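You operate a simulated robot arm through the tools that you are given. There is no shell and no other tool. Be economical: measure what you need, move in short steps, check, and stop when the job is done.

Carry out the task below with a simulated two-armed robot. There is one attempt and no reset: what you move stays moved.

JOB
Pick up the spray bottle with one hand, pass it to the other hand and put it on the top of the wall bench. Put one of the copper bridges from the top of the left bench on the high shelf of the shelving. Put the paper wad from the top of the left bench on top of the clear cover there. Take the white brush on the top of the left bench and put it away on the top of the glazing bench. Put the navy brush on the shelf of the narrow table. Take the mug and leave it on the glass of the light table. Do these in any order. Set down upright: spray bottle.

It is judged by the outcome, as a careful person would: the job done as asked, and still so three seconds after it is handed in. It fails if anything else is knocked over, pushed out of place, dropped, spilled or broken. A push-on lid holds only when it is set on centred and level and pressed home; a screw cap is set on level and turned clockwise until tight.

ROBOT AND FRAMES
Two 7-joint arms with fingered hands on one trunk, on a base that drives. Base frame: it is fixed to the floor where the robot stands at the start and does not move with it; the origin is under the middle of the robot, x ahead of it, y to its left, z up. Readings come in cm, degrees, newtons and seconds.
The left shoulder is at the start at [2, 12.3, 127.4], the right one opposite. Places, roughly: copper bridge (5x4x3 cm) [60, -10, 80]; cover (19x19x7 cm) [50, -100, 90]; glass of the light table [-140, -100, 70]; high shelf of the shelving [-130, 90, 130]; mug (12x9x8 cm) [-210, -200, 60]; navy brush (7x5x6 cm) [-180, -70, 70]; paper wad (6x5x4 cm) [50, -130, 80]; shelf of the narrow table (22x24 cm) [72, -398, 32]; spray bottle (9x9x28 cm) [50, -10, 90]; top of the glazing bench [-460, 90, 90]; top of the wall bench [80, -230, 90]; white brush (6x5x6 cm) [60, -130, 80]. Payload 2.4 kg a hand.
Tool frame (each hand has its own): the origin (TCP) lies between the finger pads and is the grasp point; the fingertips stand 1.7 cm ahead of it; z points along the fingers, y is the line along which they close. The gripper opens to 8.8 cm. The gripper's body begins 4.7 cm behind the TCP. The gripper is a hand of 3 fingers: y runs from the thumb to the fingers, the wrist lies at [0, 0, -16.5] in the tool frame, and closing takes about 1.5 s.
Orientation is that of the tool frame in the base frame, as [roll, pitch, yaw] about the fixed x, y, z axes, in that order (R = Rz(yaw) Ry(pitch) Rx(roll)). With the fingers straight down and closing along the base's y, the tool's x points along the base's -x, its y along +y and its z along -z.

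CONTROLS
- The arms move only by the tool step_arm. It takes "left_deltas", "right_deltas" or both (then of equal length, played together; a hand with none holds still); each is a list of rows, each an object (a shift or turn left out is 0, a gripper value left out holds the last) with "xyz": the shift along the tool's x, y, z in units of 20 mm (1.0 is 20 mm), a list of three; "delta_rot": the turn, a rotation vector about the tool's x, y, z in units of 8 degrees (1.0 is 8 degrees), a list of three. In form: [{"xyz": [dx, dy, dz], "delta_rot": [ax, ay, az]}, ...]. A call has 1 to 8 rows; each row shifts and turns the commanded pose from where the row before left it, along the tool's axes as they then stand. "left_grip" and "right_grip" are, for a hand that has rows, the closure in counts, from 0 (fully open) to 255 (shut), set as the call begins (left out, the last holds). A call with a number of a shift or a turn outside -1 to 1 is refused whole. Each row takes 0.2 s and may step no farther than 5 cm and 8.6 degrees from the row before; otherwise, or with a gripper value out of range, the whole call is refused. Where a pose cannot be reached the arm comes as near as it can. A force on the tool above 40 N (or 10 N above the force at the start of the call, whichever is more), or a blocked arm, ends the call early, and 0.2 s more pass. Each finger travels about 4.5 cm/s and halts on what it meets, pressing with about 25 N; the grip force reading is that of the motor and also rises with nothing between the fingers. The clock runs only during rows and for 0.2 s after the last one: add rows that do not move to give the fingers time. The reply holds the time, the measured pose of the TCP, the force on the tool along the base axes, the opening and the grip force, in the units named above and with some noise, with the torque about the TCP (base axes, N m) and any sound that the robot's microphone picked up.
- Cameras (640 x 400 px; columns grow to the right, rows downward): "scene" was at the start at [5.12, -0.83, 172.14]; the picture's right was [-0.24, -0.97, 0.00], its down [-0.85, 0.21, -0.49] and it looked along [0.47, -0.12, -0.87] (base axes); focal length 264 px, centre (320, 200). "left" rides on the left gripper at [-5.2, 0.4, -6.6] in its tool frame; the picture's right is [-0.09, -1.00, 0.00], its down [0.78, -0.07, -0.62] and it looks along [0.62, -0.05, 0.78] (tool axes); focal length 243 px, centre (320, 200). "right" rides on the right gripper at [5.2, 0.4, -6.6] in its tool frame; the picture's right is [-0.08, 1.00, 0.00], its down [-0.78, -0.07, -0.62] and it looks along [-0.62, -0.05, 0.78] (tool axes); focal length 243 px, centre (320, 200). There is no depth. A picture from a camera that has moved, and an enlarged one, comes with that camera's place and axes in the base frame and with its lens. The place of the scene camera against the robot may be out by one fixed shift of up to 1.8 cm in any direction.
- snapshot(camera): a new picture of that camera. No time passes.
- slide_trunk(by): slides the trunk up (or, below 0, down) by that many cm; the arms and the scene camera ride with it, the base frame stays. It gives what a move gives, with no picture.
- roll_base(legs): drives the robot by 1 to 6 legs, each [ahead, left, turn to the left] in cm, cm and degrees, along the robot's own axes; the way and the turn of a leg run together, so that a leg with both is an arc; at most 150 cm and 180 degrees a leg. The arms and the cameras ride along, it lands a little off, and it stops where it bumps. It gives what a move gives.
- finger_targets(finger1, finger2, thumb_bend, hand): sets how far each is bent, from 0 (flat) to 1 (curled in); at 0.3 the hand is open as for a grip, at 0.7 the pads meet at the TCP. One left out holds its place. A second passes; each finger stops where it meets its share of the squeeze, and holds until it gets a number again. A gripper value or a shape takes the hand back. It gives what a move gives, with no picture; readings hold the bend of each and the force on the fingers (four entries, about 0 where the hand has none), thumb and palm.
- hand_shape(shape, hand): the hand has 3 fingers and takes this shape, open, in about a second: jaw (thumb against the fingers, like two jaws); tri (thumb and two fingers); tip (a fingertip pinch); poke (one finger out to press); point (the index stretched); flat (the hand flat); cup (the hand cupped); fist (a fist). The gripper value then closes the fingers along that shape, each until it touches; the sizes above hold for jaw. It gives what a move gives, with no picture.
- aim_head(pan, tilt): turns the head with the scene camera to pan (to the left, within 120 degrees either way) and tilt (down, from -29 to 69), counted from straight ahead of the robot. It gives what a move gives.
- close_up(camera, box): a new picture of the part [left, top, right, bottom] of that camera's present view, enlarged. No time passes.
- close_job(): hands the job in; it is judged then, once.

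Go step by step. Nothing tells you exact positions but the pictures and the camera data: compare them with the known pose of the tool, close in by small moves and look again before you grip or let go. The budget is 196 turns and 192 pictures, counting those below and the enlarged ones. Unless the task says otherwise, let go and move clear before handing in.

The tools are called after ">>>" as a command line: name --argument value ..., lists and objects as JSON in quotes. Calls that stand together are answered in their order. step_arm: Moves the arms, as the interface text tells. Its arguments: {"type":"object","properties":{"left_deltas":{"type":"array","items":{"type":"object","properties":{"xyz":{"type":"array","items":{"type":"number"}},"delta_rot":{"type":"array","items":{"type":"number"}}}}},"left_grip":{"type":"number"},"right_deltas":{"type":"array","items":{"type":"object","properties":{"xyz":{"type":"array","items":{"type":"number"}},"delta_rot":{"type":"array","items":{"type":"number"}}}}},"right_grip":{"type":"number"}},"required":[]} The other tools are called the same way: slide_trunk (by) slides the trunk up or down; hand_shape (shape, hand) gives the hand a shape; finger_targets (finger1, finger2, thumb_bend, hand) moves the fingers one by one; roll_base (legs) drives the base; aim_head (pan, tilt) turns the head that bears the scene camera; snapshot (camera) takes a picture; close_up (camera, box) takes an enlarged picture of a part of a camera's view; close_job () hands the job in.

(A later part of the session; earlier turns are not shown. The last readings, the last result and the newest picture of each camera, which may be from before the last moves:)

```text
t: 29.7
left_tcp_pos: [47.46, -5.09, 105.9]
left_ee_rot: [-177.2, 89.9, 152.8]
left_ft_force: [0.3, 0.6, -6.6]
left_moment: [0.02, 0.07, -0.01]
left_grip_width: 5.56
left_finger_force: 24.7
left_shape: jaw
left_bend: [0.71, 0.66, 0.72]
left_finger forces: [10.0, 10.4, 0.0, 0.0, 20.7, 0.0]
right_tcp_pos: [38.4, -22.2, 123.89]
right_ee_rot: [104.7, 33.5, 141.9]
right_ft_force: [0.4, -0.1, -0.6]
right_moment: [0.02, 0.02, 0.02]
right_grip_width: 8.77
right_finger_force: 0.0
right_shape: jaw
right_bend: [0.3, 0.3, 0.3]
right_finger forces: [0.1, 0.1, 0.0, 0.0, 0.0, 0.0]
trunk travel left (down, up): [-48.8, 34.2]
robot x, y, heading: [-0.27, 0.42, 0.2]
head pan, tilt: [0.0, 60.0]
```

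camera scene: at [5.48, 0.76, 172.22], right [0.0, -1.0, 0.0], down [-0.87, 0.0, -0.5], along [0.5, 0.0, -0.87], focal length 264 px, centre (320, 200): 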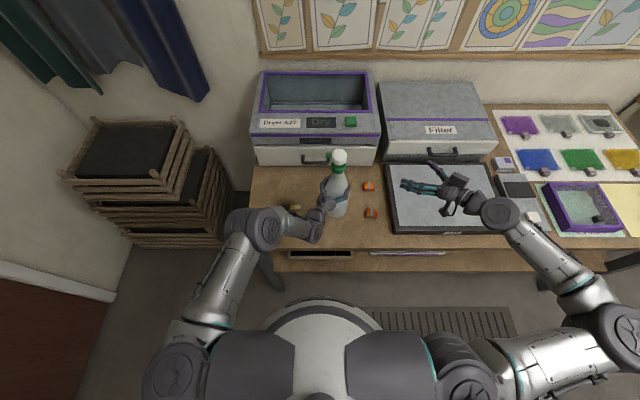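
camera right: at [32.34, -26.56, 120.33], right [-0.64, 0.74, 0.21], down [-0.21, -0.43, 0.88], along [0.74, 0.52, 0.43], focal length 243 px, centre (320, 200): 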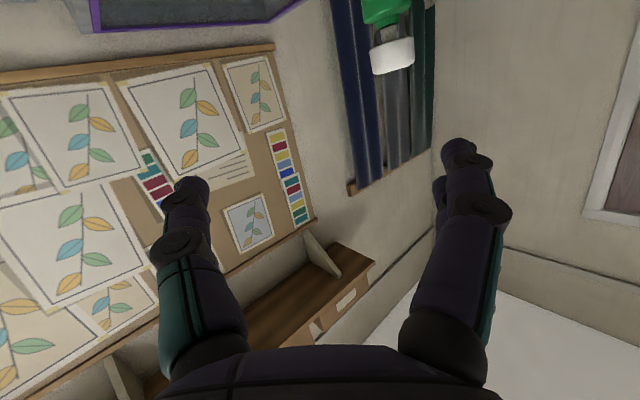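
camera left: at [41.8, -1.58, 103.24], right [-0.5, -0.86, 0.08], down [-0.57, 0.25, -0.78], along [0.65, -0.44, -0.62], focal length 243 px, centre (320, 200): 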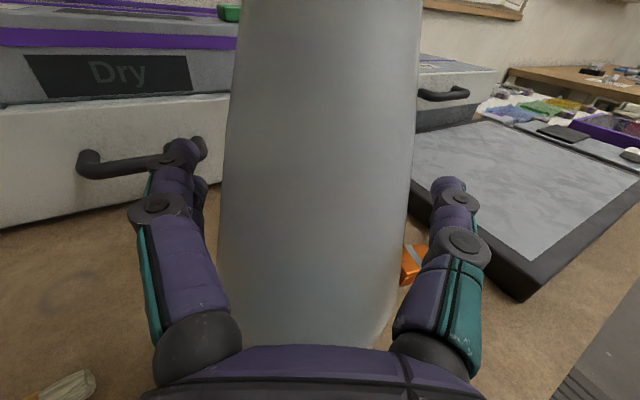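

No limit met in that direction; continuing the roll.

>>> step_arm --right_deltas '[{"delta_rot": [0, 0, 1]}, {"delta_rot": [0, 0, 1]}, {"delta_rot": [0, 0, 1]}, {"delta_rot": [0, 0, 1]}, {"delta_rot": [0, 0, 1]}, {"delta_rot": [0, 0, 1]}, {"delta_rot": [0, 0, 1]}, {"delta_rot": [0, 0, 1]}]'

>>> step_arm --right_deltas '[{"delta_rot": [0, 0, 1]}, {"delta_rot": [0, 0, 1]}, {"delta_rot": [0, 0, 1]}, {"delta_rot": [0, 0, 1]}, {"delta_rot": [0, 0, 1]}, {"delta_rot": [0, 0, 1]}, {"delta_rot": [0, 0, 1]}, {"delta_rot": [0, 0, 1]}]'

>>> snapshot --camera "right"

>>> snapshot --camera "scene"

```text
t: 31.5
left_tcp_pos: [47.44, -5.08, 106.01]
left_ee_rot: [-176.8, 90.0, 153.3]
left_ft_force: [0.5, -0.1, -8.2]
left_moment: [0.01, 0.06, -0.03]
left_grip_width: 5.6
left_finger_force: 25.3
left_shape: jaw
left_bend: [0.71, 0.66, 0.72]
left_finger forces: [9.9, 10.5, 0.0, 0.0, 20.7, 0.0]
right_tcp_pos: [38.36, -22.28, 123.86]
right_ee_rot: [104.1, -28.8, 126.6]
right_ft_force: [-0.3, -0.3, -0.7]
right_moment: [-0.02, 0.04, 0.02]
right_grip_width: 8.78
right_finger_force: 0.1
right_shape: jaw
right_bend: [0.3, 0.3, 0.3]
right_finger forces: [0.0, 0.0, 0.0, 0.0, 0.1, 0.0]
trunk travel left (down, up): [-48.8, 34.2]
robot x, y, heading: [0.31, 0.07, 0.1]
head pan, tilt: [0.0, 60.0]
```

```text
t: 33.3
left_tcp_pos: [47.55, -5.13, 106.15]
left_ee_rot: [-176.8, 89.8, 153.4]
left_ft_force: [-0.6, 0.2, -7.3]
left_moment: [-0.03, 0.07, 0.01]
left_grip_width: 5.57
left_finger_force: 24.6
left_shape: jaw
left_bend: [0.71, 0.66, 0.72]
left_finger forces: [9.9, 10.4, 0.0, 0.0, 20.7, 0.0]
right_tcp_pos: [38.6, -22.09, 123.85]
right_ee_rot: [-164.0, -77.2, 27.2]
right_ft_force: [0.9, 0.3, -1.2]
right_moment: [-0.01, 0.01, -0.01]
right_grip_width: 8.8
right_finger_force: 0.0
right_shape: jaw
right_bend: [0.3, 0.3, 0.3]
right_finger forces: [0.0, 0.0, 0.0, 0.1, 0.0, 0.0]
trunk travel left (down, up): [-48.8, 34.2]
robot x, y, heading: [-0.03, -0.0, 0.1]
head pan, tilt: [0.0, 60.0]
```

```text
162 pictures are left
camera right: at [35.16, -26.36, 130.34], right [0.66, -0.74, -0.14], down [-0.64, -0.45, -0.62], along [0.4, 0.5, -0.77], focal length 243 px, centre (320, 200)
```

right: 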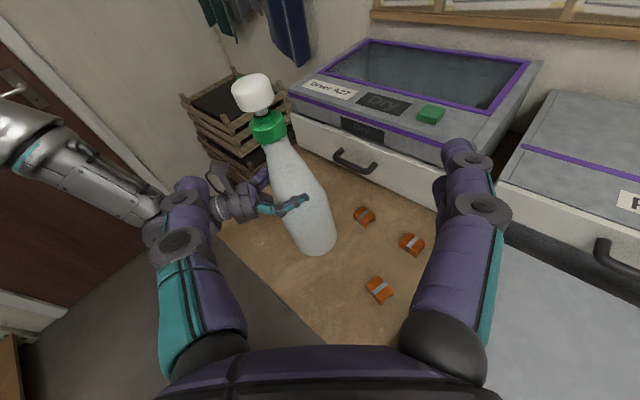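

```text
161 pictures are left
camera scene: at [5.49, 0.75, 172.22], right [0.0, -1.0, 0.0], down [-0.87, 0.0, -0.5], along [0.5, 0.0, -0.87], focal length 264 px, centre (320, 200)
```

scene: 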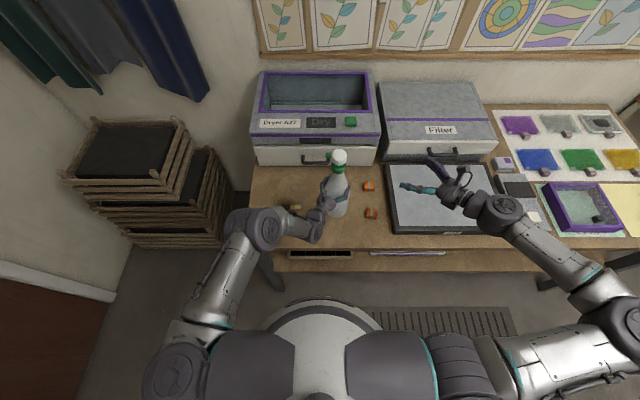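

The right hand is now camera-up. Collar triangulates to (47,-5.3,115.6). I level the hand and bring it to a pre-approach point.

>>> step_arm --right_deltas '[{"delta_rot": [0, 0.77, -0.2]}, {"delta_rot": [0, 0.77, -0.2]}, {"xyz": [-0.8, -0.8, 0]}, {"xyz": [-0.8, -0.8, 0]}, {"xyz": [-0.8, -0.8, 0]}, {"xyz": [-0.8, -0.7, 0]}, {"xyz": [-1, 0, 0]}, {}]'

>>> snapshot --camera "right"

```text
t: 35.1
left_tcp_pos: [47.36, -5.07, 106.1]
left_ee_rot: [-178.1, 89.9, 151.9]
left_ft_force: [-0.3, -0.4, -7.5]
left_moment: [0.05, 0.07, -0.02]
left_grip_width: 5.56
left_finger_force: 24.6
left_shape: jaw
left_bend: [0.71, 0.66, 0.72]
left_finger forces: [10.0, 10.3, 0.1, 0.0, 20.7, 0.0]
right_tcp_pos: [34.08, -17.72, 115.49]
right_ee_rot: [-90.8, -89.8, -46.0]
right_ft_force: [-0.2, 0.0, 0.0]
right_moment: [-0.01, -0.03, 0.03]
right_grip_width: 8.8
right_finger_force: 0.1
right_shape: jaw
right_bend: [0.3, 0.3, 0.3]
right_finger forces: [0.0, 0.0, 0.0, 0.0, 0.0, 0.0]
trunk travel left (down, up): [-48.8, 34.2]
robot x, y, heading: [-0.03, -0.29, 0.2]
head pan, tilt: [0.0, 60.0]
```

```text
160 pictures are left
camera right: at [29.62, -22.54, 120.65], right [0.68, -0.73, -0.09], down [-0.5, -0.37, -0.78], along [0.53, 0.58, -0.62], focal length 243 px, centre (320, 200)
```

right: 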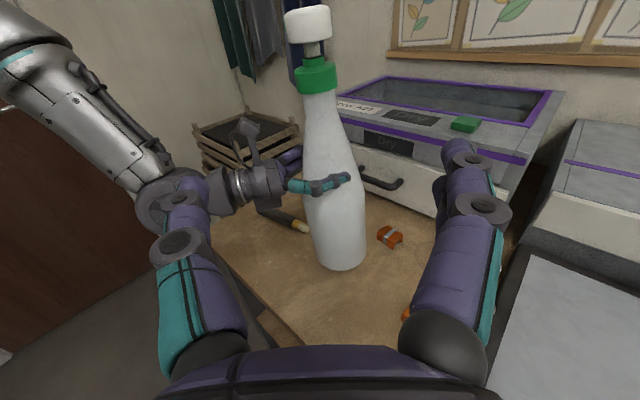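

Collar at (47,-5.2,115.8): straight ahead of the right hand, 18 cm. Advancing 12 cm then checking.

>>> step_arm --right_deltas '[{"xyz": [0, -0.15, 1]}, {"xyz": [0, 0, 1]}, {"xyz": [0, 0, 1]}, {"xyz": [0, 0, 1]}, {"xyz": [0, 0, 1]}, {"xyz": [0, 0, 1]}, {}]'

>>> snapshot --camera "right"

>>> close_up --camera "scene" --box '[256, 120, 456, 260]'

```text
t: 36.7
left_tcp_pos: [47.48, -5.13, 106.01]
left_ee_rot: [177.9, 89.9, 147.8]
left_ft_force: [0.6, 0.2, -7.1]
left_moment: [0.01, 0.04, 0.0]
left_grip_width: 5.57
left_finger_force: 24.8
left_shape: jaw
left_bend: [0.71, 0.66, 0.72]
left_finger forces: [9.9, 10.4, 0.0, 0.1, 20.6, 0.0]
right_tcp_pos: [42.62, -9.25, 115.45]
right_ee_rot: [-87.3, -89.8, -49.7]
right_ft_force: [0.9, 0.4, -0.3]
right_moment: [-0.02, 0.0, 0.0]
right_grip_width: 8.78
right_finger_force: 0.0
right_shape: jaw
right_bend: [0.3, 0.3, 0.3]
right_finger forces: [0.1, 0.0, 0.0, 0.1, 0.0, 0.0]
trunk travel left (down, up): [-48.8, 34.2]
robot x, y, heading: [-0.2, 0.24, -0.1]
head pan, tilt: [0.0, 60.0]
```

```text
159 pictures are left
camera right: at [38.11, -14.07, 120.77], right [0.68, -0.73, -0.09], down [-0.5, -0.37, -0.78], along [0.53, 0.58, -0.62], focal length 243 px, centre (320, 200)
```

right: 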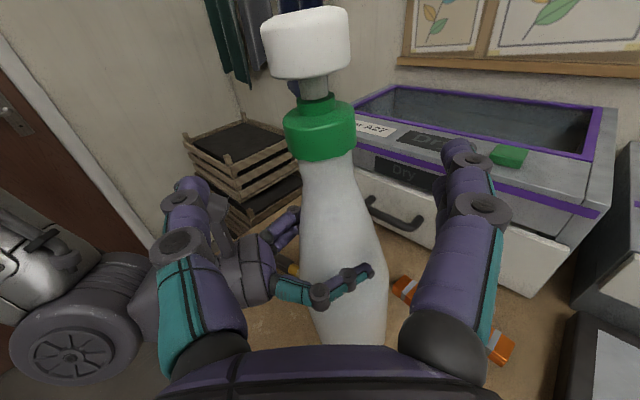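

```text
2.86 times, centred on (356, 190) of scene
camera zoom: at [5.48, 0.73, 172.22], right [0.0, -1.0, 0.0], down [-0.87, 0.0, -0.5], along [0.5, 0.0, -0.87], focal length 755 px, centre (217, 229)
```

zoom: 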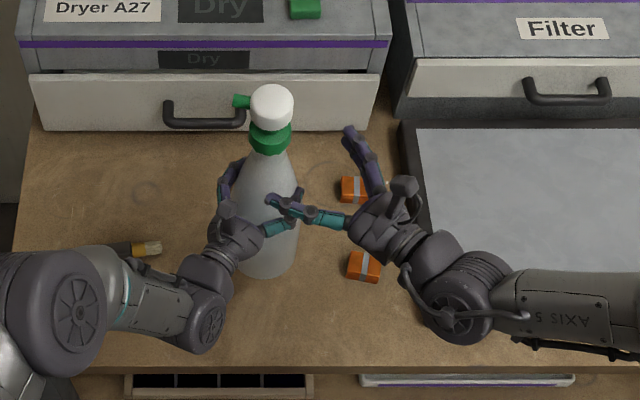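

Aligned. Advancing the last 6 cm to put the collar between the pads.

>>> step_arm --right_deltas '[{"xyz": [0, -0.05, 0.8]}, {"xyz": [0, 0, 0.8]}, {"xyz": [0, 0, 0.8]}, {"xyz": [0, 0, 0.5]}, {}]'

>>> snapshot --camera "right"

>>> close_up --camera "scene" --box '[256, 120, 456, 260]'

```text
t: 37.9
left_tcp_pos: [47.51, -5.24, 106.15]
left_ee_rot: [7.0, 90.0, -23.0]
left_ft_force: [0.4, -0.2, -7.4]
left_moment: [0.02, 0.03, -0.02]
left_grip_width: 5.56
left_finger_force: 25.5
left_shape: jaw
left_bend: [0.71, 0.66, 0.72]
left_finger forces: [9.9, 10.3, 0.0, 0.0, 20.6, 0.0]
right_tcp_pos: [46.97, -5.2, 115.4]
right_ee_rot: [-94.4, -89.8, -42.6]
right_ft_force: [0.7, 0.0, -0.4]
right_moment: [0.01, 0.03, -0.01]
right_grip_width: 8.81
right_finger_force: 0.1
right_shape: jaw
right_bend: [0.3, 0.3, 0.3]
right_finger forces: [0.0, 0.0, 0.1, 0.0, 0.1, 0.0]
trunk travel left (down, up): [-48.8, 34.2]
robot x, y, heading: [-0.58, 0.13, -0.2]
head pan, tilt: [0.0, 60.0]
```

```text
157 pictures are left
camera right: at [42.42, -10.0, 120.68], right [0.68, -0.73, -0.09], down [-0.5, -0.37, -0.78], along [0.53, 0.58, -0.62], focal length 243 px, centre (320, 200)
```

right: 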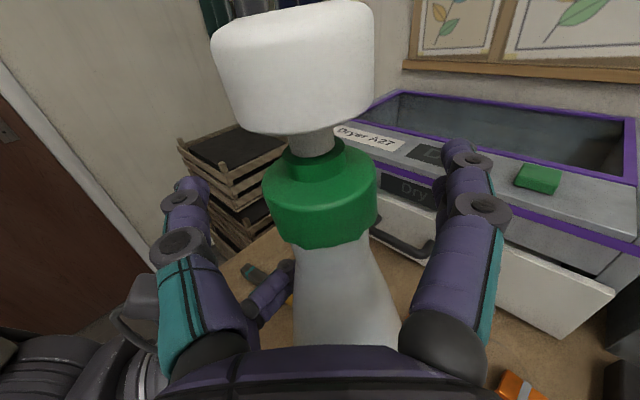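

```text
2.86 times, centred on (356, 190) of scene
camera zoom: at [5.5, 0.75, 172.22], right [0.0, -1.0, 0.0], down [-0.87, 0.0, -0.5], along [0.5, 0.0, -0.87], focal length 755 px, centre (217, 229)
```

zoom: 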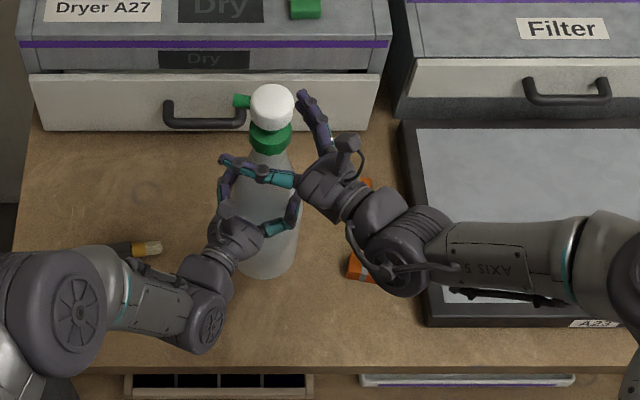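

The collar is at the right TCP. Closing the right hand while the left holds still.

>>> step_arm --right_deltas '[{}, {}, {}, {}, {}, {}, {}, {}]' --right_grip 255

>>> snapshot --camera "right"

```text
t: 39.7
left_tcp_pos: [47.38, -5.16, 106.04]
left_ee_rot: [-177.1, 89.9, 153.0]
left_ft_force: [-0.5, -2.0, -6.0]
left_moment: [0.21, -0.04, 0.07]
left_grip_width: 5.55
left_finger_force: 25.4
left_shape: jaw
left_bend: [0.71, 0.67, 0.72]
left_finger forces: [10.0, 10.5, 0.1, 0.0, 21.9, 0.1]
right_tcp_pos: [46.92, -5.11, 115.52]
right_ee_rot: [-94.6, -89.8, -42.4]
right_ft_force: [2.2, 2.0, 0.3]
right_moment: [0.0, -0.01, -0.07]
right_grip_width: 2.73
right_finger_force: 24.8
right_shape: jaw
right_bend: [0.74, 0.73, 0.7]
right_finger forces: [10.7, 11.6, 0.0, 0.0, 22.3, 0.0]
trunk travel left (down, up): [-48.8, 34.2]
robot x, y, heading: [0.15, 0.0, -0.1]
head pan, tilt: [0.0, 60.0]
```

```text
155 pictures are left
camera right: at [42.42, -10.01, 120.69], right [0.68, -0.73, -0.09], down [-0.5, -0.37, -0.78], along [0.53, 0.58, -0.62], focal length 243 px, centre (320, 200)
```

right: 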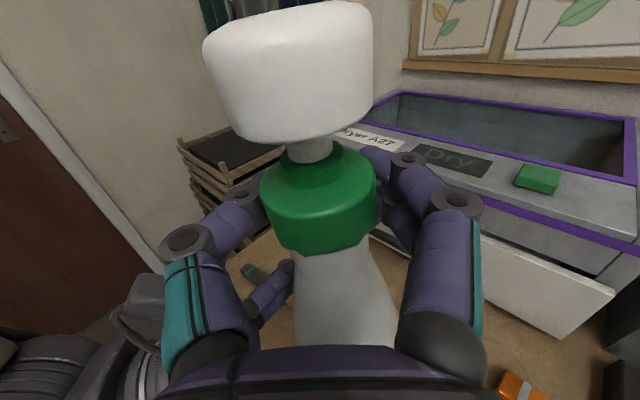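

Right hand grips the collar firmly. Opening the left hand.

>>> step_arm --left_deltas '[{}, {}, {}, {}, {}, {}]' --left_grip 0

>>> step_arm --left_deltas '[{"xyz": [0, 0, -1]}, {"xyz": [0, 0, -1]}, {"xyz": [0, 0, -1]}, {"xyz": [0, 0, -1]}, {"xyz": [0, 0, -1]}, {"xyz": [0, 0.5, -1]}, {"xyz": [0, 1, 0]}, {}]'

>>> snapshot --camera "left"

>>> snapshot --camera "scene"

```text
t: 41.1
left_tcp_pos: [47.53, -5.13, 106.07]
left_ee_rot: [-173.8, 89.9, 156.3]
left_ft_force: [-0.3, -0.5, -1.1]
left_moment: [0.03, 0.01, 0.0]
left_grip_width: 8.79
left_finger_force: 0.1
left_shape: jaw
left_bend: [0.3, 0.3, 0.3]
left_finger forces: [0.0, 0.0, 0.0, 0.0, 0.0, 0.0]
right_tcp_pos: [46.9, -5.19, 115.56]
right_ee_rot: [-100.7, -89.7, -36.1]
right_ft_force: [0.0, -0.3, -0.3]
right_moment: [-0.01, 0.1, 0.0]
right_grip_width: 2.61
right_finger_force: 24.8
right_shape: jaw
right_bend: [0.74, 0.74, 0.72]
right_finger forces: [12.2, 16.9, 0.0, 0.0, 20.3, 0.0]
trunk travel left (down, up): [-48.8, 34.2]
robot x, y, heading: [-0.31, -0.14, -0.2]
head pan, tilt: [0.0, 60.0]
```

```text
t: 42.9
left_tcp_pos: [38.48, 3.6, 106.05]
left_ee_rot: [-172.9, 89.9, 157.1]
left_ft_force: [-0.5, -0.2, 0.3]
left_moment: [0.0, -0.04, -0.01]
left_grip_width: 8.75
left_finger_force: 0.1
left_shape: jaw
left_bend: [0.3, 0.3, 0.3]
left_finger forces: [0.0, 0.0, 0.0, 0.1, 0.0, 0.1]
right_tcp_pos: [46.89, -5.24, 115.46]
right_ee_rot: [-98.2, -89.9, -38.7]
right_ft_force: [-0.8, 0.0, 1.0]
right_moment: [0.05, 0.1, -0.05]
right_grip_width: 2.58
right_finger_force: 25.0
right_shape: jaw
right_bend: [0.74, 0.74, 0.73]
right_finger forces: [12.0, 17.6, 0.1, 0.1, 20.2, 0.0]
trunk travel left (down, up): [-48.8, 34.2]
robot x, y, heading: [0.17, 0.17, 0.1]
head pan, tilt: [0.0, 60.0]
```

```text
154 pictures are left
camera left: at [32.87, 7.12, 111.22], right [-0.5, -0.86, 0.08], down [-0.57, 0.25, -0.78], along [0.65, -0.44, -0.62], focal length 243 px, centre (320, 200)
```

left: 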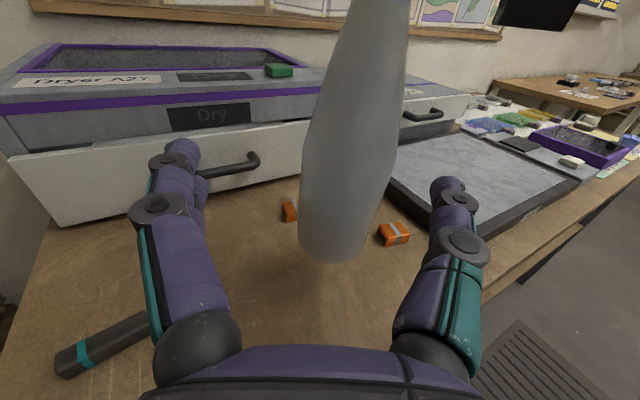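

```text
153 pictures are left
camera scene: at [5.49, 0.75, 172.22], right [0.0, -1.0, 0.0], down [-0.87, 0.0, -0.5], along [0.5, 0.0, -0.87], focal length 264 px, centre (320, 200)
```

scene: 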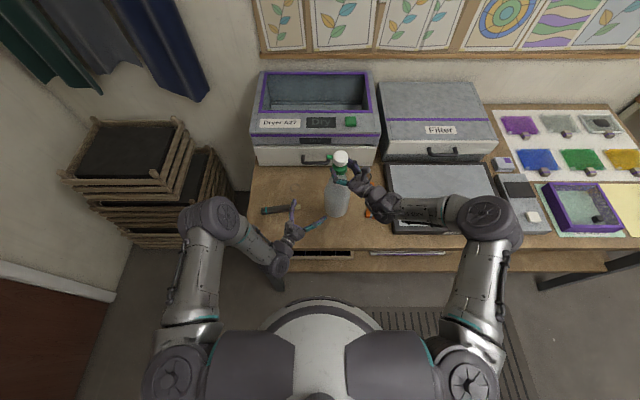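

The right hand now holds the bottle alone. I'll raise it a bit, tuck the left arm, and check the reading.

>>> step_arm --right_deltas '[{"xyz": [0.5, 0, 0]}, {"xyz": [0.5, 0, 0]}, {"xyz": [0.5, 0, 0]}, {"xyz": [0.5, 0, 0]}, {}]'

>>> snapshot --camera "left"

```text
t: 44.1
left_tcp_pos: [38.41, 3.57, 106.08]
left_ee_rot: [-169.6, 89.9, 160.3]
left_ft_force: [0.0, 0.0, 0.0]
left_moment: [0.01, -0.01, 0.01]
left_grip_width: 8.79
left_finger_force: 0.0
left_shape: jaw
left_bend: [0.3, 0.3, 0.3]
left_finger forces: [0.1, 0.0, 0.0, 0.1, 0.0, 0.0]
right_tcp_pos: [46.88, -5.16, 119.44]
right_ee_rot: [-107.0, -89.8, -29.9]
right_ft_force: [-0.8, -0.2, -7.2]
right_moment: [0.05, 0.12, 0.04]
right_grip_width: 2.6
right_finger_force: 24.8
right_shape: jaw
right_bend: [0.74, 0.74, 0.73]
right_finger forces: [12.3, 17.8, 0.0, 0.0, 20.2, 0.0]
trunk travel left (down, up): [-48.8, 34.2]
robot x, y, heading: [0.1, 0.02, -0.2]
head pan, tilt: [0.0, 60.0]
```

```text
152 pictures are left
camera left: at [32.88, 7.11, 111.22], right [-0.5, -0.86, 0.08], down [-0.57, 0.25, -0.78], along [0.65, -0.44, -0.62], focal length 243 px, centre (320, 200)
```

left: 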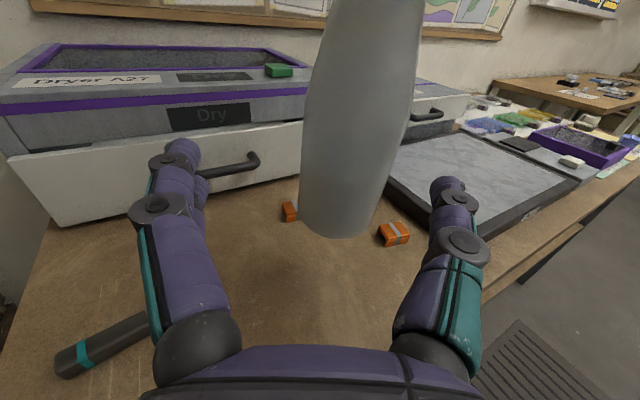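

Bottle weight (7 N) is on the right hand. Backing off and driving sideways to the right towards the wall bench in steps.

>>> roll_base --legs '[[-30, 0, 0], [0, -110, 0], [0, -90, 0]]'

>>> aim_head --pan 0 --tilt 40

>>> snapshot --camera "scene"

```text
t: 55.7
left_tcp_pos: [9.54, -197.04, 106.04]
left_ee_rot: [174.3, 89.8, 144.7]
left_ft_force: [1.0, 1.1, -0.5]
left_moment: [0.03, -0.02, 0.0]
left_grip_width: 8.75
left_finger_force: 0.0
left_shape: jaw
left_bend: [0.3, 0.3, 0.3]
left_finger forces: [0.0, 0.1, 0.1, 0.0, 0.1, 0.0]
right_tcp_pos: [17.92, -205.55, 119.39]
right_ee_rot: [-96.6, -89.8, -39.7]
right_ft_force: [0.4, -0.7, -6.8]
right_moment: [0.07, 0.07, -0.04]
right_grip_width: 2.5
right_finger_force: 24.9
right_shape: jaw
right_bend: [0.73, 0.74, 0.74]
right_finger forces: [11.8, 28.0, 0.0, 0.0, 19.4, 0.1]
trunk travel left (down, up): [-48.8, 34.2]
robot x, y, heading: [-28.58, -200.86, 0.5]
head pan, tilt: [0.0, 60.0]
```

```text
t: 56.6
left_tcp_pos: [9.35, -197.0, 105.93]
left_ee_rot: [-171.2, 90.0, 159.2]
left_ft_force: [0.1, 0.1, -0.1]
left_moment: [0.0, -0.02, 0.0]
left_grip_width: 8.78
left_finger_force: 0.0
left_shape: jaw
left_bend: [0.3, 0.3, 0.3]
left_finger forces: [0.0, 0.0, 0.0, 0.0, 0.1, 0.1]
right_tcp_pos: [18.04, -205.61, 119.31]
right_ee_rot: [-107.6, -89.9, -29.0]
right_ft_force: [-0.6, -0.4, -6.4]
right_moment: [0.09, 0.08, -0.01]
right_grip_width: 2.48
right_finger_force: 25.4
right_shape: jaw
right_bend: [0.73, 0.74, 0.74]
right_finger forces: [11.8, 28.0, 0.0, 0.1, 19.4, 0.1]
trunk travel left (down, up): [-48.8, 34.2]
robot x, y, heading: [-28.66, -201.11, 0.4]
head pan, tilt: [0.0, 40.0]
```

```text
151 pictures are left
camera scene: at [-21.64, -200.04, 174.89], right [0.01, -1.0, 0.0], down [-0.64, -0.01, -0.77], along [0.77, 0.01, -0.64], focal length 264 px, centre (320, 200)
```

scene: 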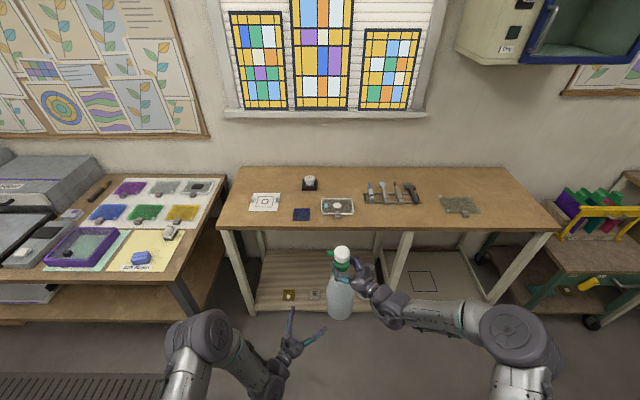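

Wall bench front edge is at x≈61; there's a free spot near (69,-237) between the glass tile and the mesh. I raise the trunk and drive up.

>>> slide_trunk --by 5

>>> roll_base --legs '[[0, -32, 0], [43, 0, 0]]'

>>> snapshot --camera "scene"

>>> snapshot --camera "left"

```text
t: 57.5
left_tcp_pos: [9.49, -197.01, 111.02]
left_ee_rot: [-170.5, 89.9, 159.9]
left_ft_force: [0.8, 0.4, 0.0]
left_moment: [-0.01, 0.0, 0.02]
left_grip_width: 8.8
left_finger_force: 0.1
left_shape: jaw
left_bend: [0.3, 0.3, 0.3]
left_finger forces: [0.0, 0.0, 0.0, 0.0, 0.0, 0.1]
right_tcp_pos: [18.0, -205.56, 124.36]
right_ee_rot: [-108.0, -89.8, -28.2]
right_ft_force: [0.3, -0.4, -7.3]
right_moment: [0.05, 0.1, 0.02]
right_grip_width: 2.5
right_finger_force: 25.1
right_shape: jaw
right_bend: [0.73, 0.74, 0.74]
right_finger forces: [12.0, 27.6, 0.1, 0.0, 19.5, 0.1]
trunk travel left (down, up): [-53.8, 29.2]
robot x, y, heading: [-29.21, -201.13, 0.6]
head pan, tilt: [0.0, 40.0]
```

```text
t: 61.8
left_tcp_pos: [52.02, -228.26, 110.89]
left_ee_rot: [-162.7, 90.0, 167.8]
left_ft_force: [0.6, -0.8, 0.5]
left_moment: [-0.01, -0.01, -0.01]
left_grip_width: 8.81
left_finger_force: 0.1
left_shape: jaw
left_bend: [0.3, 0.3, 0.3]
left_finger forces: [0.0, 0.1, 0.0, 0.2, 0.1, 0.0]
right_tcp_pos: [60.58, -236.76, 124.39]
right_ee_rot: [-111.2, -89.7, -25.2]
right_ft_force: [0.1, -0.1, -7.1]
right_moment: [0.02, 0.12, -0.02]
right_grip_width: 2.48
right_finger_force: 25.1
right_shape: jaw
right_bend: [0.73, 0.74, 0.74]
right_finger forces: [11.8, 28.1, 0.0, 0.1, 19.4, 0.0]
trunk travel left (down, up): [-53.8, 29.2]
robot x, y, heading: [13.77, -232.23, 0.3]
head pan, tilt: [0.0, 40.0]
```

```text
150 pictures are left
camera scene: at [20.98, -231.24, 179.89], right [0.01, -1.0, 0.0], down [-0.64, -0.01, -0.77], along [0.77, 0.01, -0.64], focal length 264 px, centre (320, 200)
```

scene: 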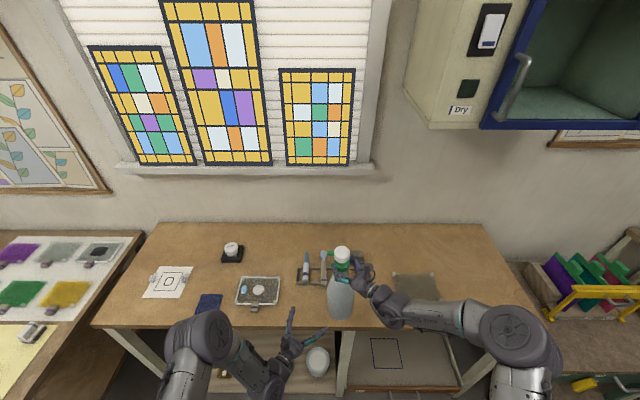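

```text
149 pictures are left
camera left: at [46.42, -224.64, 116.2], right [-0.49, -0.87, 0.09], down [-0.57, 0.25, -0.78], along [0.66, -0.43, -0.62], focal length 243 px, centre (320, 200)
```

left: 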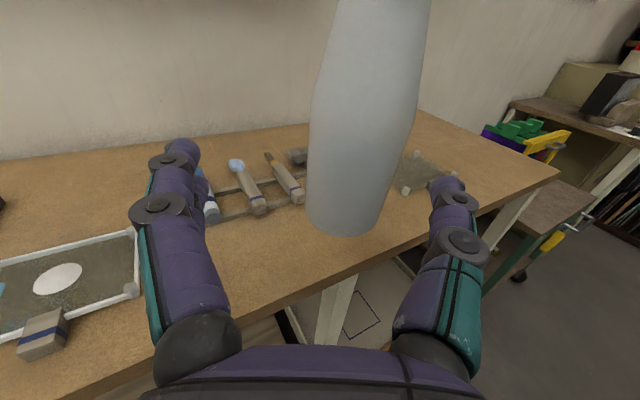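

Bottle hangs close to upright. I drive ahead 7 cm so that the bottle is at about (68,-237).

>>> roll_base --legs '[[7.2, 0, 0]]'

>>> snapshot --camera "left"

>>> snapshot --camera "scene"

```text
t: 62.8
left_tcp_pos: [59.35, -228.07, 111.0]
left_ee_rot: [16.0, 90.0, -13.5]
left_ft_force: [0.3, 1.0, -0.5]
left_moment: [-0.04, 0.04, 0.03]
left_grip_width: 8.79
left_finger_force: 0.0
left_shape: jaw
left_bend: [0.3, 0.3, 0.3]
left_finger forces: [0.1, 0.0, 0.0, 0.0, 0.0, 0.1]
right_tcp_pos: [67.79, -236.83, 124.26]
right_ee_rot: [-120.2, -89.7, -16.0]
right_ft_force: [-1.3, -1.0, -8.2]
right_moment: [-0.04, 0.19, -0.01]
right_grip_width: 2.47
right_finger_force: 25.1
right_shape: jaw
right_bend: [0.73, 0.75, 0.74]
right_finger forces: [12.3, 27.8, 0.0, 0.1, 19.5, 0.0]
trunk travel left (down, up): [-53.8, 29.2]
robot x, y, heading: [20.89, -231.99, 0.2]
head pan, tilt: [0.0, 40.0]
```

```text
148 pictures are left
camera left: at [53.71, -224.6, 116.18], right [-0.49, -0.87, 0.09], down [-0.58, 0.25, -0.78], along [0.66, -0.43, -0.62], focal length 243 px, centre (320, 200)
```

left: 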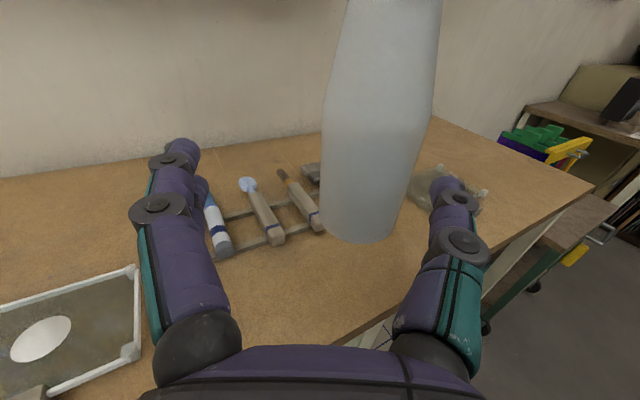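

```text
147 pictures are left
camera scene: at [28.31, -231.21, 179.88], right [0.01, -1.0, 0.0], down [-0.64, -0.01, -0.76], along [0.76, 0.01, -0.64], focal length 264 px, centre (320, 200)
```

scene: 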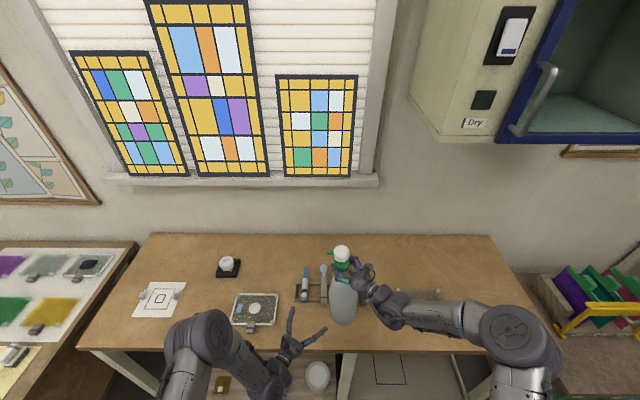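

Clear of the rack by ~2.5 cm. Lowering most of the way.

>>> step_arm --right_deltas '[{"xyz": [-0.7, 0, 0]}, {"xyz": [-0.7, 0, 0]}, {"xyz": [-0.7, 0, 0]}, {"xyz": [-0.7, 0, 0]}, {"xyz": [-0.5, 0, 0]}, {}]'

>>> snapshot --camera "left"

```text
t: 64.2
left_tcp_pos: [59.12, -228.12, 110.95]
left_ee_rot: [-164.3, 89.9, 166.2]
left_ft_force: [0.2, -0.4, -0.3]
left_moment: [0.0, 0.01, 0.01]
left_grip_width: 8.81
left_finger_force: 0.0
left_shape: jaw
left_bend: [0.3, 0.3, 0.3]
left_finger forces: [0.1, 0.0, 0.1, 0.0, 0.0, 0.1]
right_tcp_pos: [67.61, -236.68, 117.86]
right_ee_rot: [-118.8, -89.7, -17.5]
right_ft_force: [0.1, -0.7, -7.4]
right_moment: [0.07, 0.07, -0.01]
right_grip_width: 2.39
right_finger_force: 25.2
right_shape: jaw
right_bend: [0.73, 0.75, 0.74]
right_finger forces: [10.6, 28.0, 0.0, 0.1, 18.5, 0.1]
trunk travel left (down, up): [-53.8, 29.2]
robot x, y, heading: [20.8, -232.04, 0.4]
head pan, tilt: [0.0, 40.0]
```

```text
146 pictures are left
camera left: at [53.59, -224.57, 116.21], right [-0.49, -0.87, 0.09], down [-0.57, 0.25, -0.78], along [0.66, -0.43, -0.62], focal length 243 px, centre (320, 200)
```

left: 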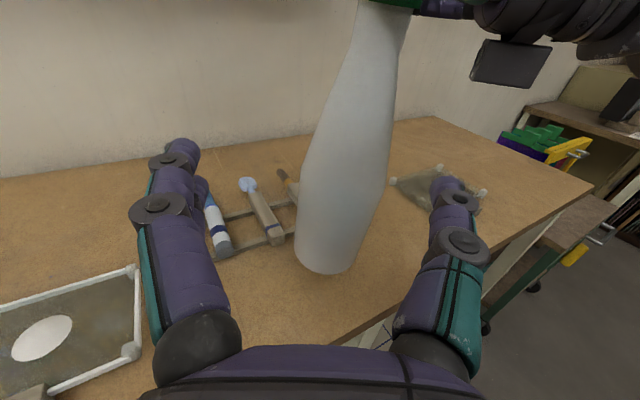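

About 3 cm left; small steps with force watch.

>>> step_arm --right_deltas '[{"xyz": [-0.3, 0, 0]}, {"xyz": [-0.3, 0, 0]}, {"xyz": [-0.2, 0, 0]}, {}]'

>>> snapshot --camera "left"

```text
t: 65.2
left_tcp_pos: [59.37, -228.24, 111.0]
left_ee_rot: [-164.1, 89.8, 166.4]
left_ft_force: [0.4, 0.1, 0.3]
left_moment: [0.0, -0.02, 0.01]
left_grip_width: 8.81
left_finger_force: 0.0
left_shape: jaw
left_bend: [0.3, 0.3, 0.3]
left_finger forces: [0.0, 0.0, 0.1, 0.0, 0.0, 0.0]
right_tcp_pos: [67.54, -236.7, 116.03]
right_ee_rot: [-123.5, -89.8, -12.7]
right_ft_force: [0.0, 1.1, -7.3]
right_moment: [0.08, 0.11, -0.01]
right_grip_width: 2.4
right_finger_force: 25.0
right_shape: jaw
right_bend: [0.73, 0.75, 0.74]
right_finger forces: [10.8, 27.6, 0.0, 0.0, 18.5, 0.0]
trunk travel left (down, up): [-53.8, 29.2]
robot x, y, heading: [20.7, -231.48, 0.5]
head pan, tilt: [0.0, 40.0]
```

```text
145 pictures are left
camera left: at [53.58, -224.57, 116.22], right [-0.49, -0.87, 0.09], down [-0.57, 0.25, -0.78], along [0.66, -0.43, -0.62], focal length 243 px, centre (320, 200)
```

left: 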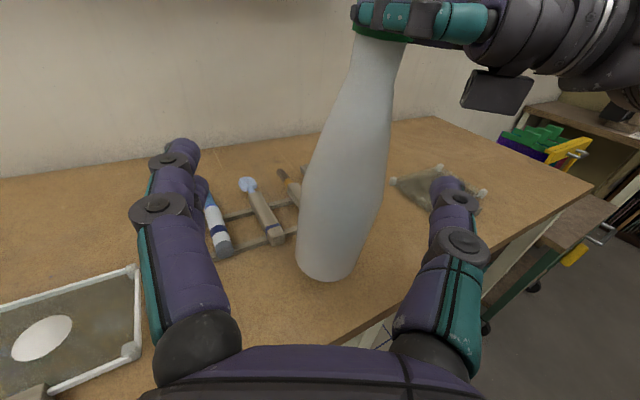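

Still hanging. Continuing in small steps.

>>> step_arm --right_deltas '[{"xyz": [-0.2, 0, 0]}, {"xyz": [-0.2, 0, 0]}, {"xyz": [-0.2, 0, 0]}, {"xyz": [-0.2, 0, 0]}, {}]'

>>> close_up --camera "scene" --box '[260, 230, 440, 350]'

```text
t: 66.4
left_tcp_pos: [59.2, -228.14, 110.85]
left_ee_rot: [-167.4, 89.9, 163.1]
left_ft_force: [-0.1, -0.2, 0.4]
left_moment: [-0.01, 0.03, 0.01]
left_grip_width: 8.8
left_finger_force: 0.2
left_shape: jaw
left_bend: [0.3, 0.3, 0.3]
left_finger forces: [0.0, 0.1, 0.0, 0.1, 0.1, 0.0]
right_tcp_pos: [67.54, -236.64, 114.55]
right_ee_rot: [-120.7, -89.6, -15.6]
right_ft_force: [-0.4, -0.2, -7.0]
right_moment: [-0.02, 0.21, 0.03]
right_grip_width: 2.37
right_finger_force: 25.0
right_shape: jaw
right_bend: [0.73, 0.75, 0.74]
right_finger forces: [11.1, 26.8, 0.1, 0.0, 18.4, 0.0]
trunk travel left (down, up): [-53.8, 29.2]
robot x, y, heading: [20.85, -231.6, 0.4]
head pan, tilt: [0.0, 40.0]
```

```text
3.33 times, centred on (350, 290) of scene
camera zoom: at [28.11, -231.17, 179.89], right [0.01, -1.0, 0.0], down [-0.64, -0.01, -0.77], along [0.77, 0.01, -0.64], focal length 881 px, centre (220, -100)
```

zoom: 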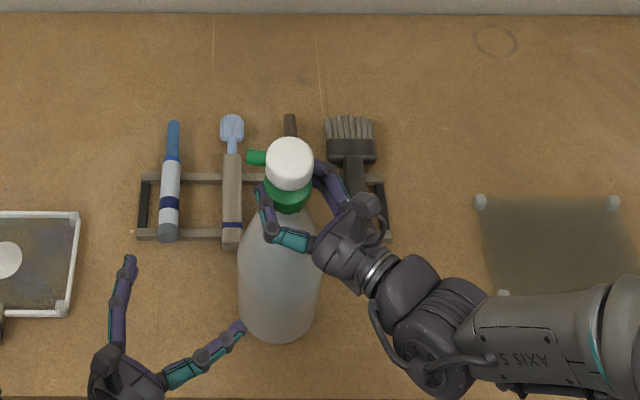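

>>> step_arm --right_deltas '[{"xyz": [-0.2, 0, 0]}, {"xyz": [-0.2, 0, 0]}, {"xyz": [-0.2, 0, 0]}, {"xyz": [-0.2, 0, 0]}, {}]'

>>> snapshot --camera "left"

```text
t: 67.4
left_tcp_pos: [59.11, -228.16, 111.14]
left_ee_rot: [-162.0, 89.8, 168.8]
left_ft_force: [0.6, -0.4, 0.2]
left_moment: [-0.04, -0.02, 0.01]
left_grip_width: 8.81
left_finger_force: 0.1
left_shape: jaw
left_bend: [0.3, 0.3, 0.3]
left_finger forces: [0.0, 0.0, 0.0, 0.1, 0.1, 0.0]
right_tcp_pos: [67.92, -236.8, 113.94]
right_ee_rot: [9.5, -88.6, -146.0]
right_ft_force: [2.6, 0.6, 13.5]
right_moment: [0.02, -0.05, 0.0]
right_grip_width: 2.29
right_finger_force: 25.2
right_shape: jaw
right_bend: [0.73, 0.75, 0.74]
right_finger forces: [13.2, 36.7, 0.1, 0.1, 18.2, 0.0]
trunk travel left (down, up): [-53.8, 29.2]
robot x, y, heading: [20.58, -232.15, 0.5]
head pan, tilt: [0.0, 40.0]
stopped in row 4 (right hand): the force on the tool passed its limit at 44 N (the readings are from after the stop); the commanded pose is now the measured one
```

```text
143 pictures are left
camera left: at [53.57, -224.57, 116.21], right [-0.49, -0.87, 0.09], down [-0.58, 0.25, -0.78], along [0.66, -0.43, -0.62], focal length 243 px, centre (320, 200)
```

left: 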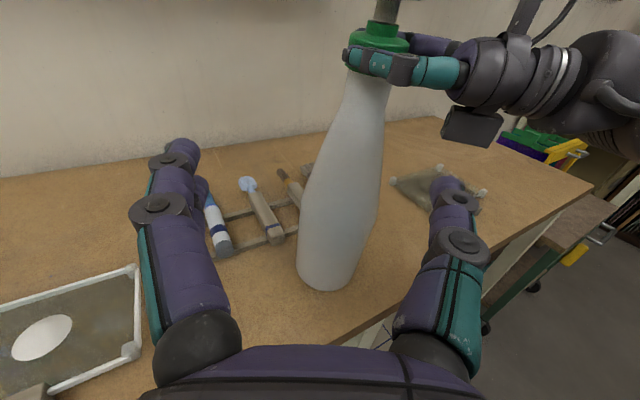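

Contact with the bench (force up). Relieve slightly, then open the right hand.

>>> step_arm --right_deltas '[{"xyz": [0.07, 0, 0]}, {}]'

>>> step_arm --right_deltas '[{}, {}, {}, {}, {}, {}]' --right_grip 120

>>> snapshot --camera "left"

```text
t: 68.0
left_tcp_pos: [59.13, -228.07, 111.08]
left_ee_rot: [-73.9, 89.9, -103.4]
left_ft_force: [0.2, 0.7, -0.7]
left_moment: [-0.01, -0.04, -0.01]
left_grip_width: 8.8
left_finger_force: 0.1
left_shape: jaw
left_bend: [0.3, 0.3, 0.3]
left_finger forces: [0.0, 0.2, 0.0, 0.0, 0.1, 0.0]
right_tcp_pos: [67.76, -236.76, 114.02]
right_ee_rot: [10.0, -88.8, -146.5]
right_ft_force: [1.5, -0.2, 12.4]
right_moment: [0.04, -0.09, 0.01]
right_grip_width: 2.32
right_finger_force: 24.9
right_shape: jaw
right_bend: [0.73, 0.75, 0.74]
right_finger forces: [12.3, 37.0, 0.0, 0.0, 18.0, 0.1]
trunk travel left (down, up): [-53.8, 29.2]
robot x, y, heading: [20.94, -232.31, 0.3]
head pan, tilt: [0.0, 40.0]
```

```text
t: 69.4
left_tcp_pos: [59.12, -228.15, 110.99]
left_ee_rot: [-174.9, 90.0, 155.5]
left_ft_force: [-0.2, 0.1, 0.6]
left_moment: [-0.01, 0.0, 0.02]
left_grip_width: 8.79
left_finger_force: 0.1
left_shape: jaw
left_bend: [0.3, 0.3, 0.3]
left_finger forces: [0.1, 0.0, 0.0, 0.1, 0.0, 0.0]
right_tcp_pos: [67.86, -236.78, 113.93]
right_ee_rot: [7.5, -88.9, -143.9]
right_ft_force: [2.0, -0.2, 3.4]
right_moment: [0.0, -0.1, 0.02]
right_grip_width: 4.69
right_finger_force: 0.1
right_shape: jaw
right_bend: [0.71, 0.73, 0.7]
right_finger forces: [2.1, 33.1, 0.0, 0.0, 0.0, 0.1]
trunk travel left (down, up): [-53.8, 29.2]
robot x, y, heading: [21.01, -231.85, 0.3]
head pan, tilt: [0.0, 40.0]
```

```text
142 pictures are left
camera left: at [53.52, -224.57, 116.24], right [-0.49, -0.87, 0.08], down [-0.57, 0.25, -0.78], along [0.66, -0.43, -0.62], focal length 243 px, centre (320, 200)
```

left: 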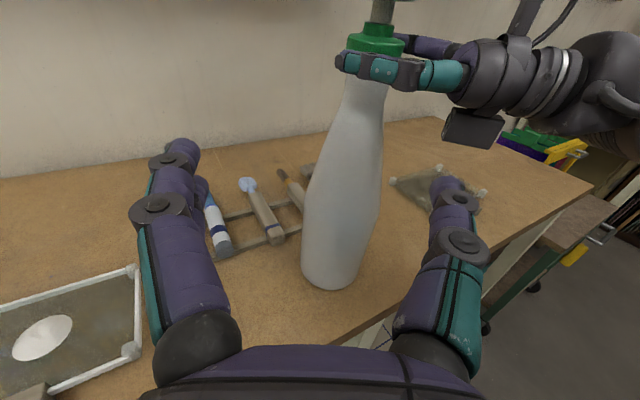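

Bottle stands straighter now. Opening fully.

>>> step_arm --right_deltas '[{}, {}, {}, {}, {}, {}]' --right_grip 0

>>> snapshot --camera "left"

>>> snapshot --camera "right"

```text
t: 70.8
left_tcp_pos: [59.2, -228.14, 110.96]
left_ee_rot: [-166.7, 89.8, 164.0]
left_ft_force: [-1.0, 0.3, -0.4]
left_moment: [-0.01, 0.0, 0.01]
left_grip_width: 8.8
left_finger_force: 0.0
left_shape: jaw
left_bend: [0.3, 0.3, 0.3]
left_finger forces: [0.0, 0.0, 0.1, 0.0, 0.0, 0.1]
right_tcp_pos: [67.83, -236.64, 113.97]
right_ee_rot: [6.7, -89.0, -143.2]
right_ft_force: [-0.2, 0.8, -6.6]
right_moment: [0.18, 0.24, 0.03]
right_grip_width: 8.8
right_finger_force: 0.0
right_shape: jaw
right_bend: [0.26, 0.34, 0.3]
right_finger forces: [1.1, 35.7, 0.0, 0.1, 0.0, 0.1]
trunk travel left (down, up): [-53.8, 29.2]
robot x, y, heading: [20.83, -231.83, 0.4]
head pan, tilt: [0.0, 40.0]
```

```text
141 pictures are left
camera left: at [53.58, -224.57, 116.22], right [-0.49, -0.87, 0.09], down [-0.57, 0.25, -0.78], along [0.66, -0.43, -0.62], focal length 243 px, centre (320, 200)
```

left: 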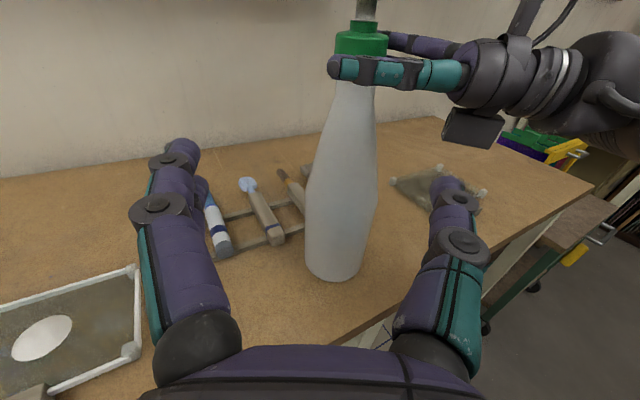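

```text
140 pictures are left
camera right: at [63.35, -241.63, 119.0], right [0.69, -0.72, -0.08], down [-0.48, -0.37, -0.79], along [0.54, 0.58, -0.61], focal length 243 px, centre (320, 200)
```

right: 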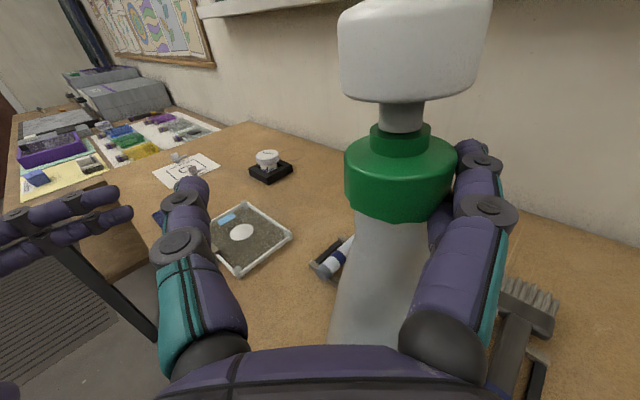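

The bottle seems to have stayed hung on one finger (weight still on hand). I lower a touch so the base takes the load and look.

>>> step_arm --right_deltas '[{"xyz": [-0.1, 0, 0]}, {"xyz": [-0.1, 0, 0]}, {}]'

>>> close_up --camera "right" --box '[320, 100, 560, 350]'

>>> close_up --camera "left" --box '[280, 0, 480, 140]'

```text
t: 71.6
left_tcp_pos: [58.96, -228.25, 111.09]
left_ee_rot: [-100.3, 90.0, -129.7]
left_ft_force: [0.0, 0.1, -0.2]
left_moment: [-0.01, 0.0, 0.0]
left_grip_width: 8.8
left_finger_force: 0.2
left_shape: jaw
left_bend: [0.3, 0.3, 0.3]
left_finger forces: [0.0, 0.1, 0.1, 0.1, 0.1, 0.0]
right_tcp_pos: [67.7, -236.74, 113.75]
right_ee_rot: [12.9, -88.5, -149.5]
right_ft_force: [1.3, -3.1, 15.9]
right_moment: [-0.48, -0.61, -0.05]
right_grip_width: 8.76
right_finger_force: 0.0
right_shape: jaw
right_bend: [0.23, 0.32, 0.3]
right_finger forces: [2.8, 39.2, 0.0, 0.0, 0.1, 0.0]
trunk travel left (down, up): [-53.8, 29.2]
robot x, y, heading: [20.96, -231.89, 0.7]
head pan, tilt: [0.0, 40.0]
```

```text
1.60 times, centred on (440, 225) of right
camera zoom: at [63.22, -241.66, 118.82], right [0.69, -0.72, -0.08], down [-0.48, -0.37, -0.8], along [0.55, 0.59, -0.6], focal length 388 px, centre (128, 160)
```

zoom: 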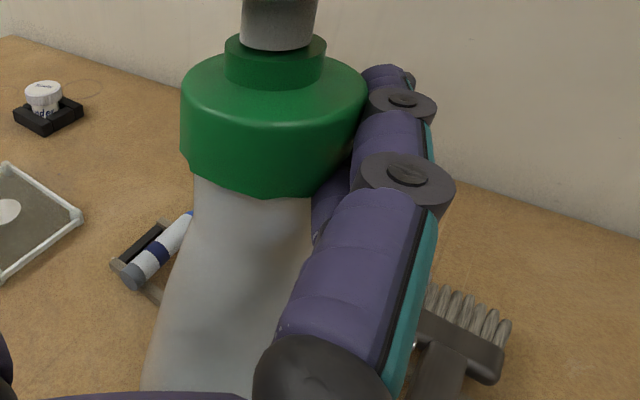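

```text
2.86 times, centred on (380, 70) of left
camera zoom: at [53.41, -224.61, 116.29], right [-0.49, -0.87, 0.08], down [-0.57, 0.25, -0.78], along [0.66, -0.43, -0.62], focal length 693 px, centre (149, 571)
```

zoom: 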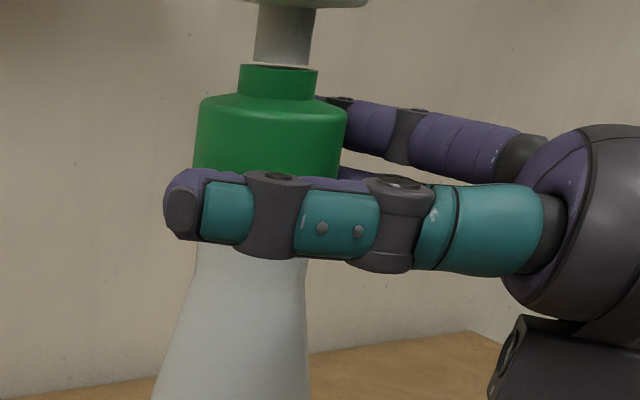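

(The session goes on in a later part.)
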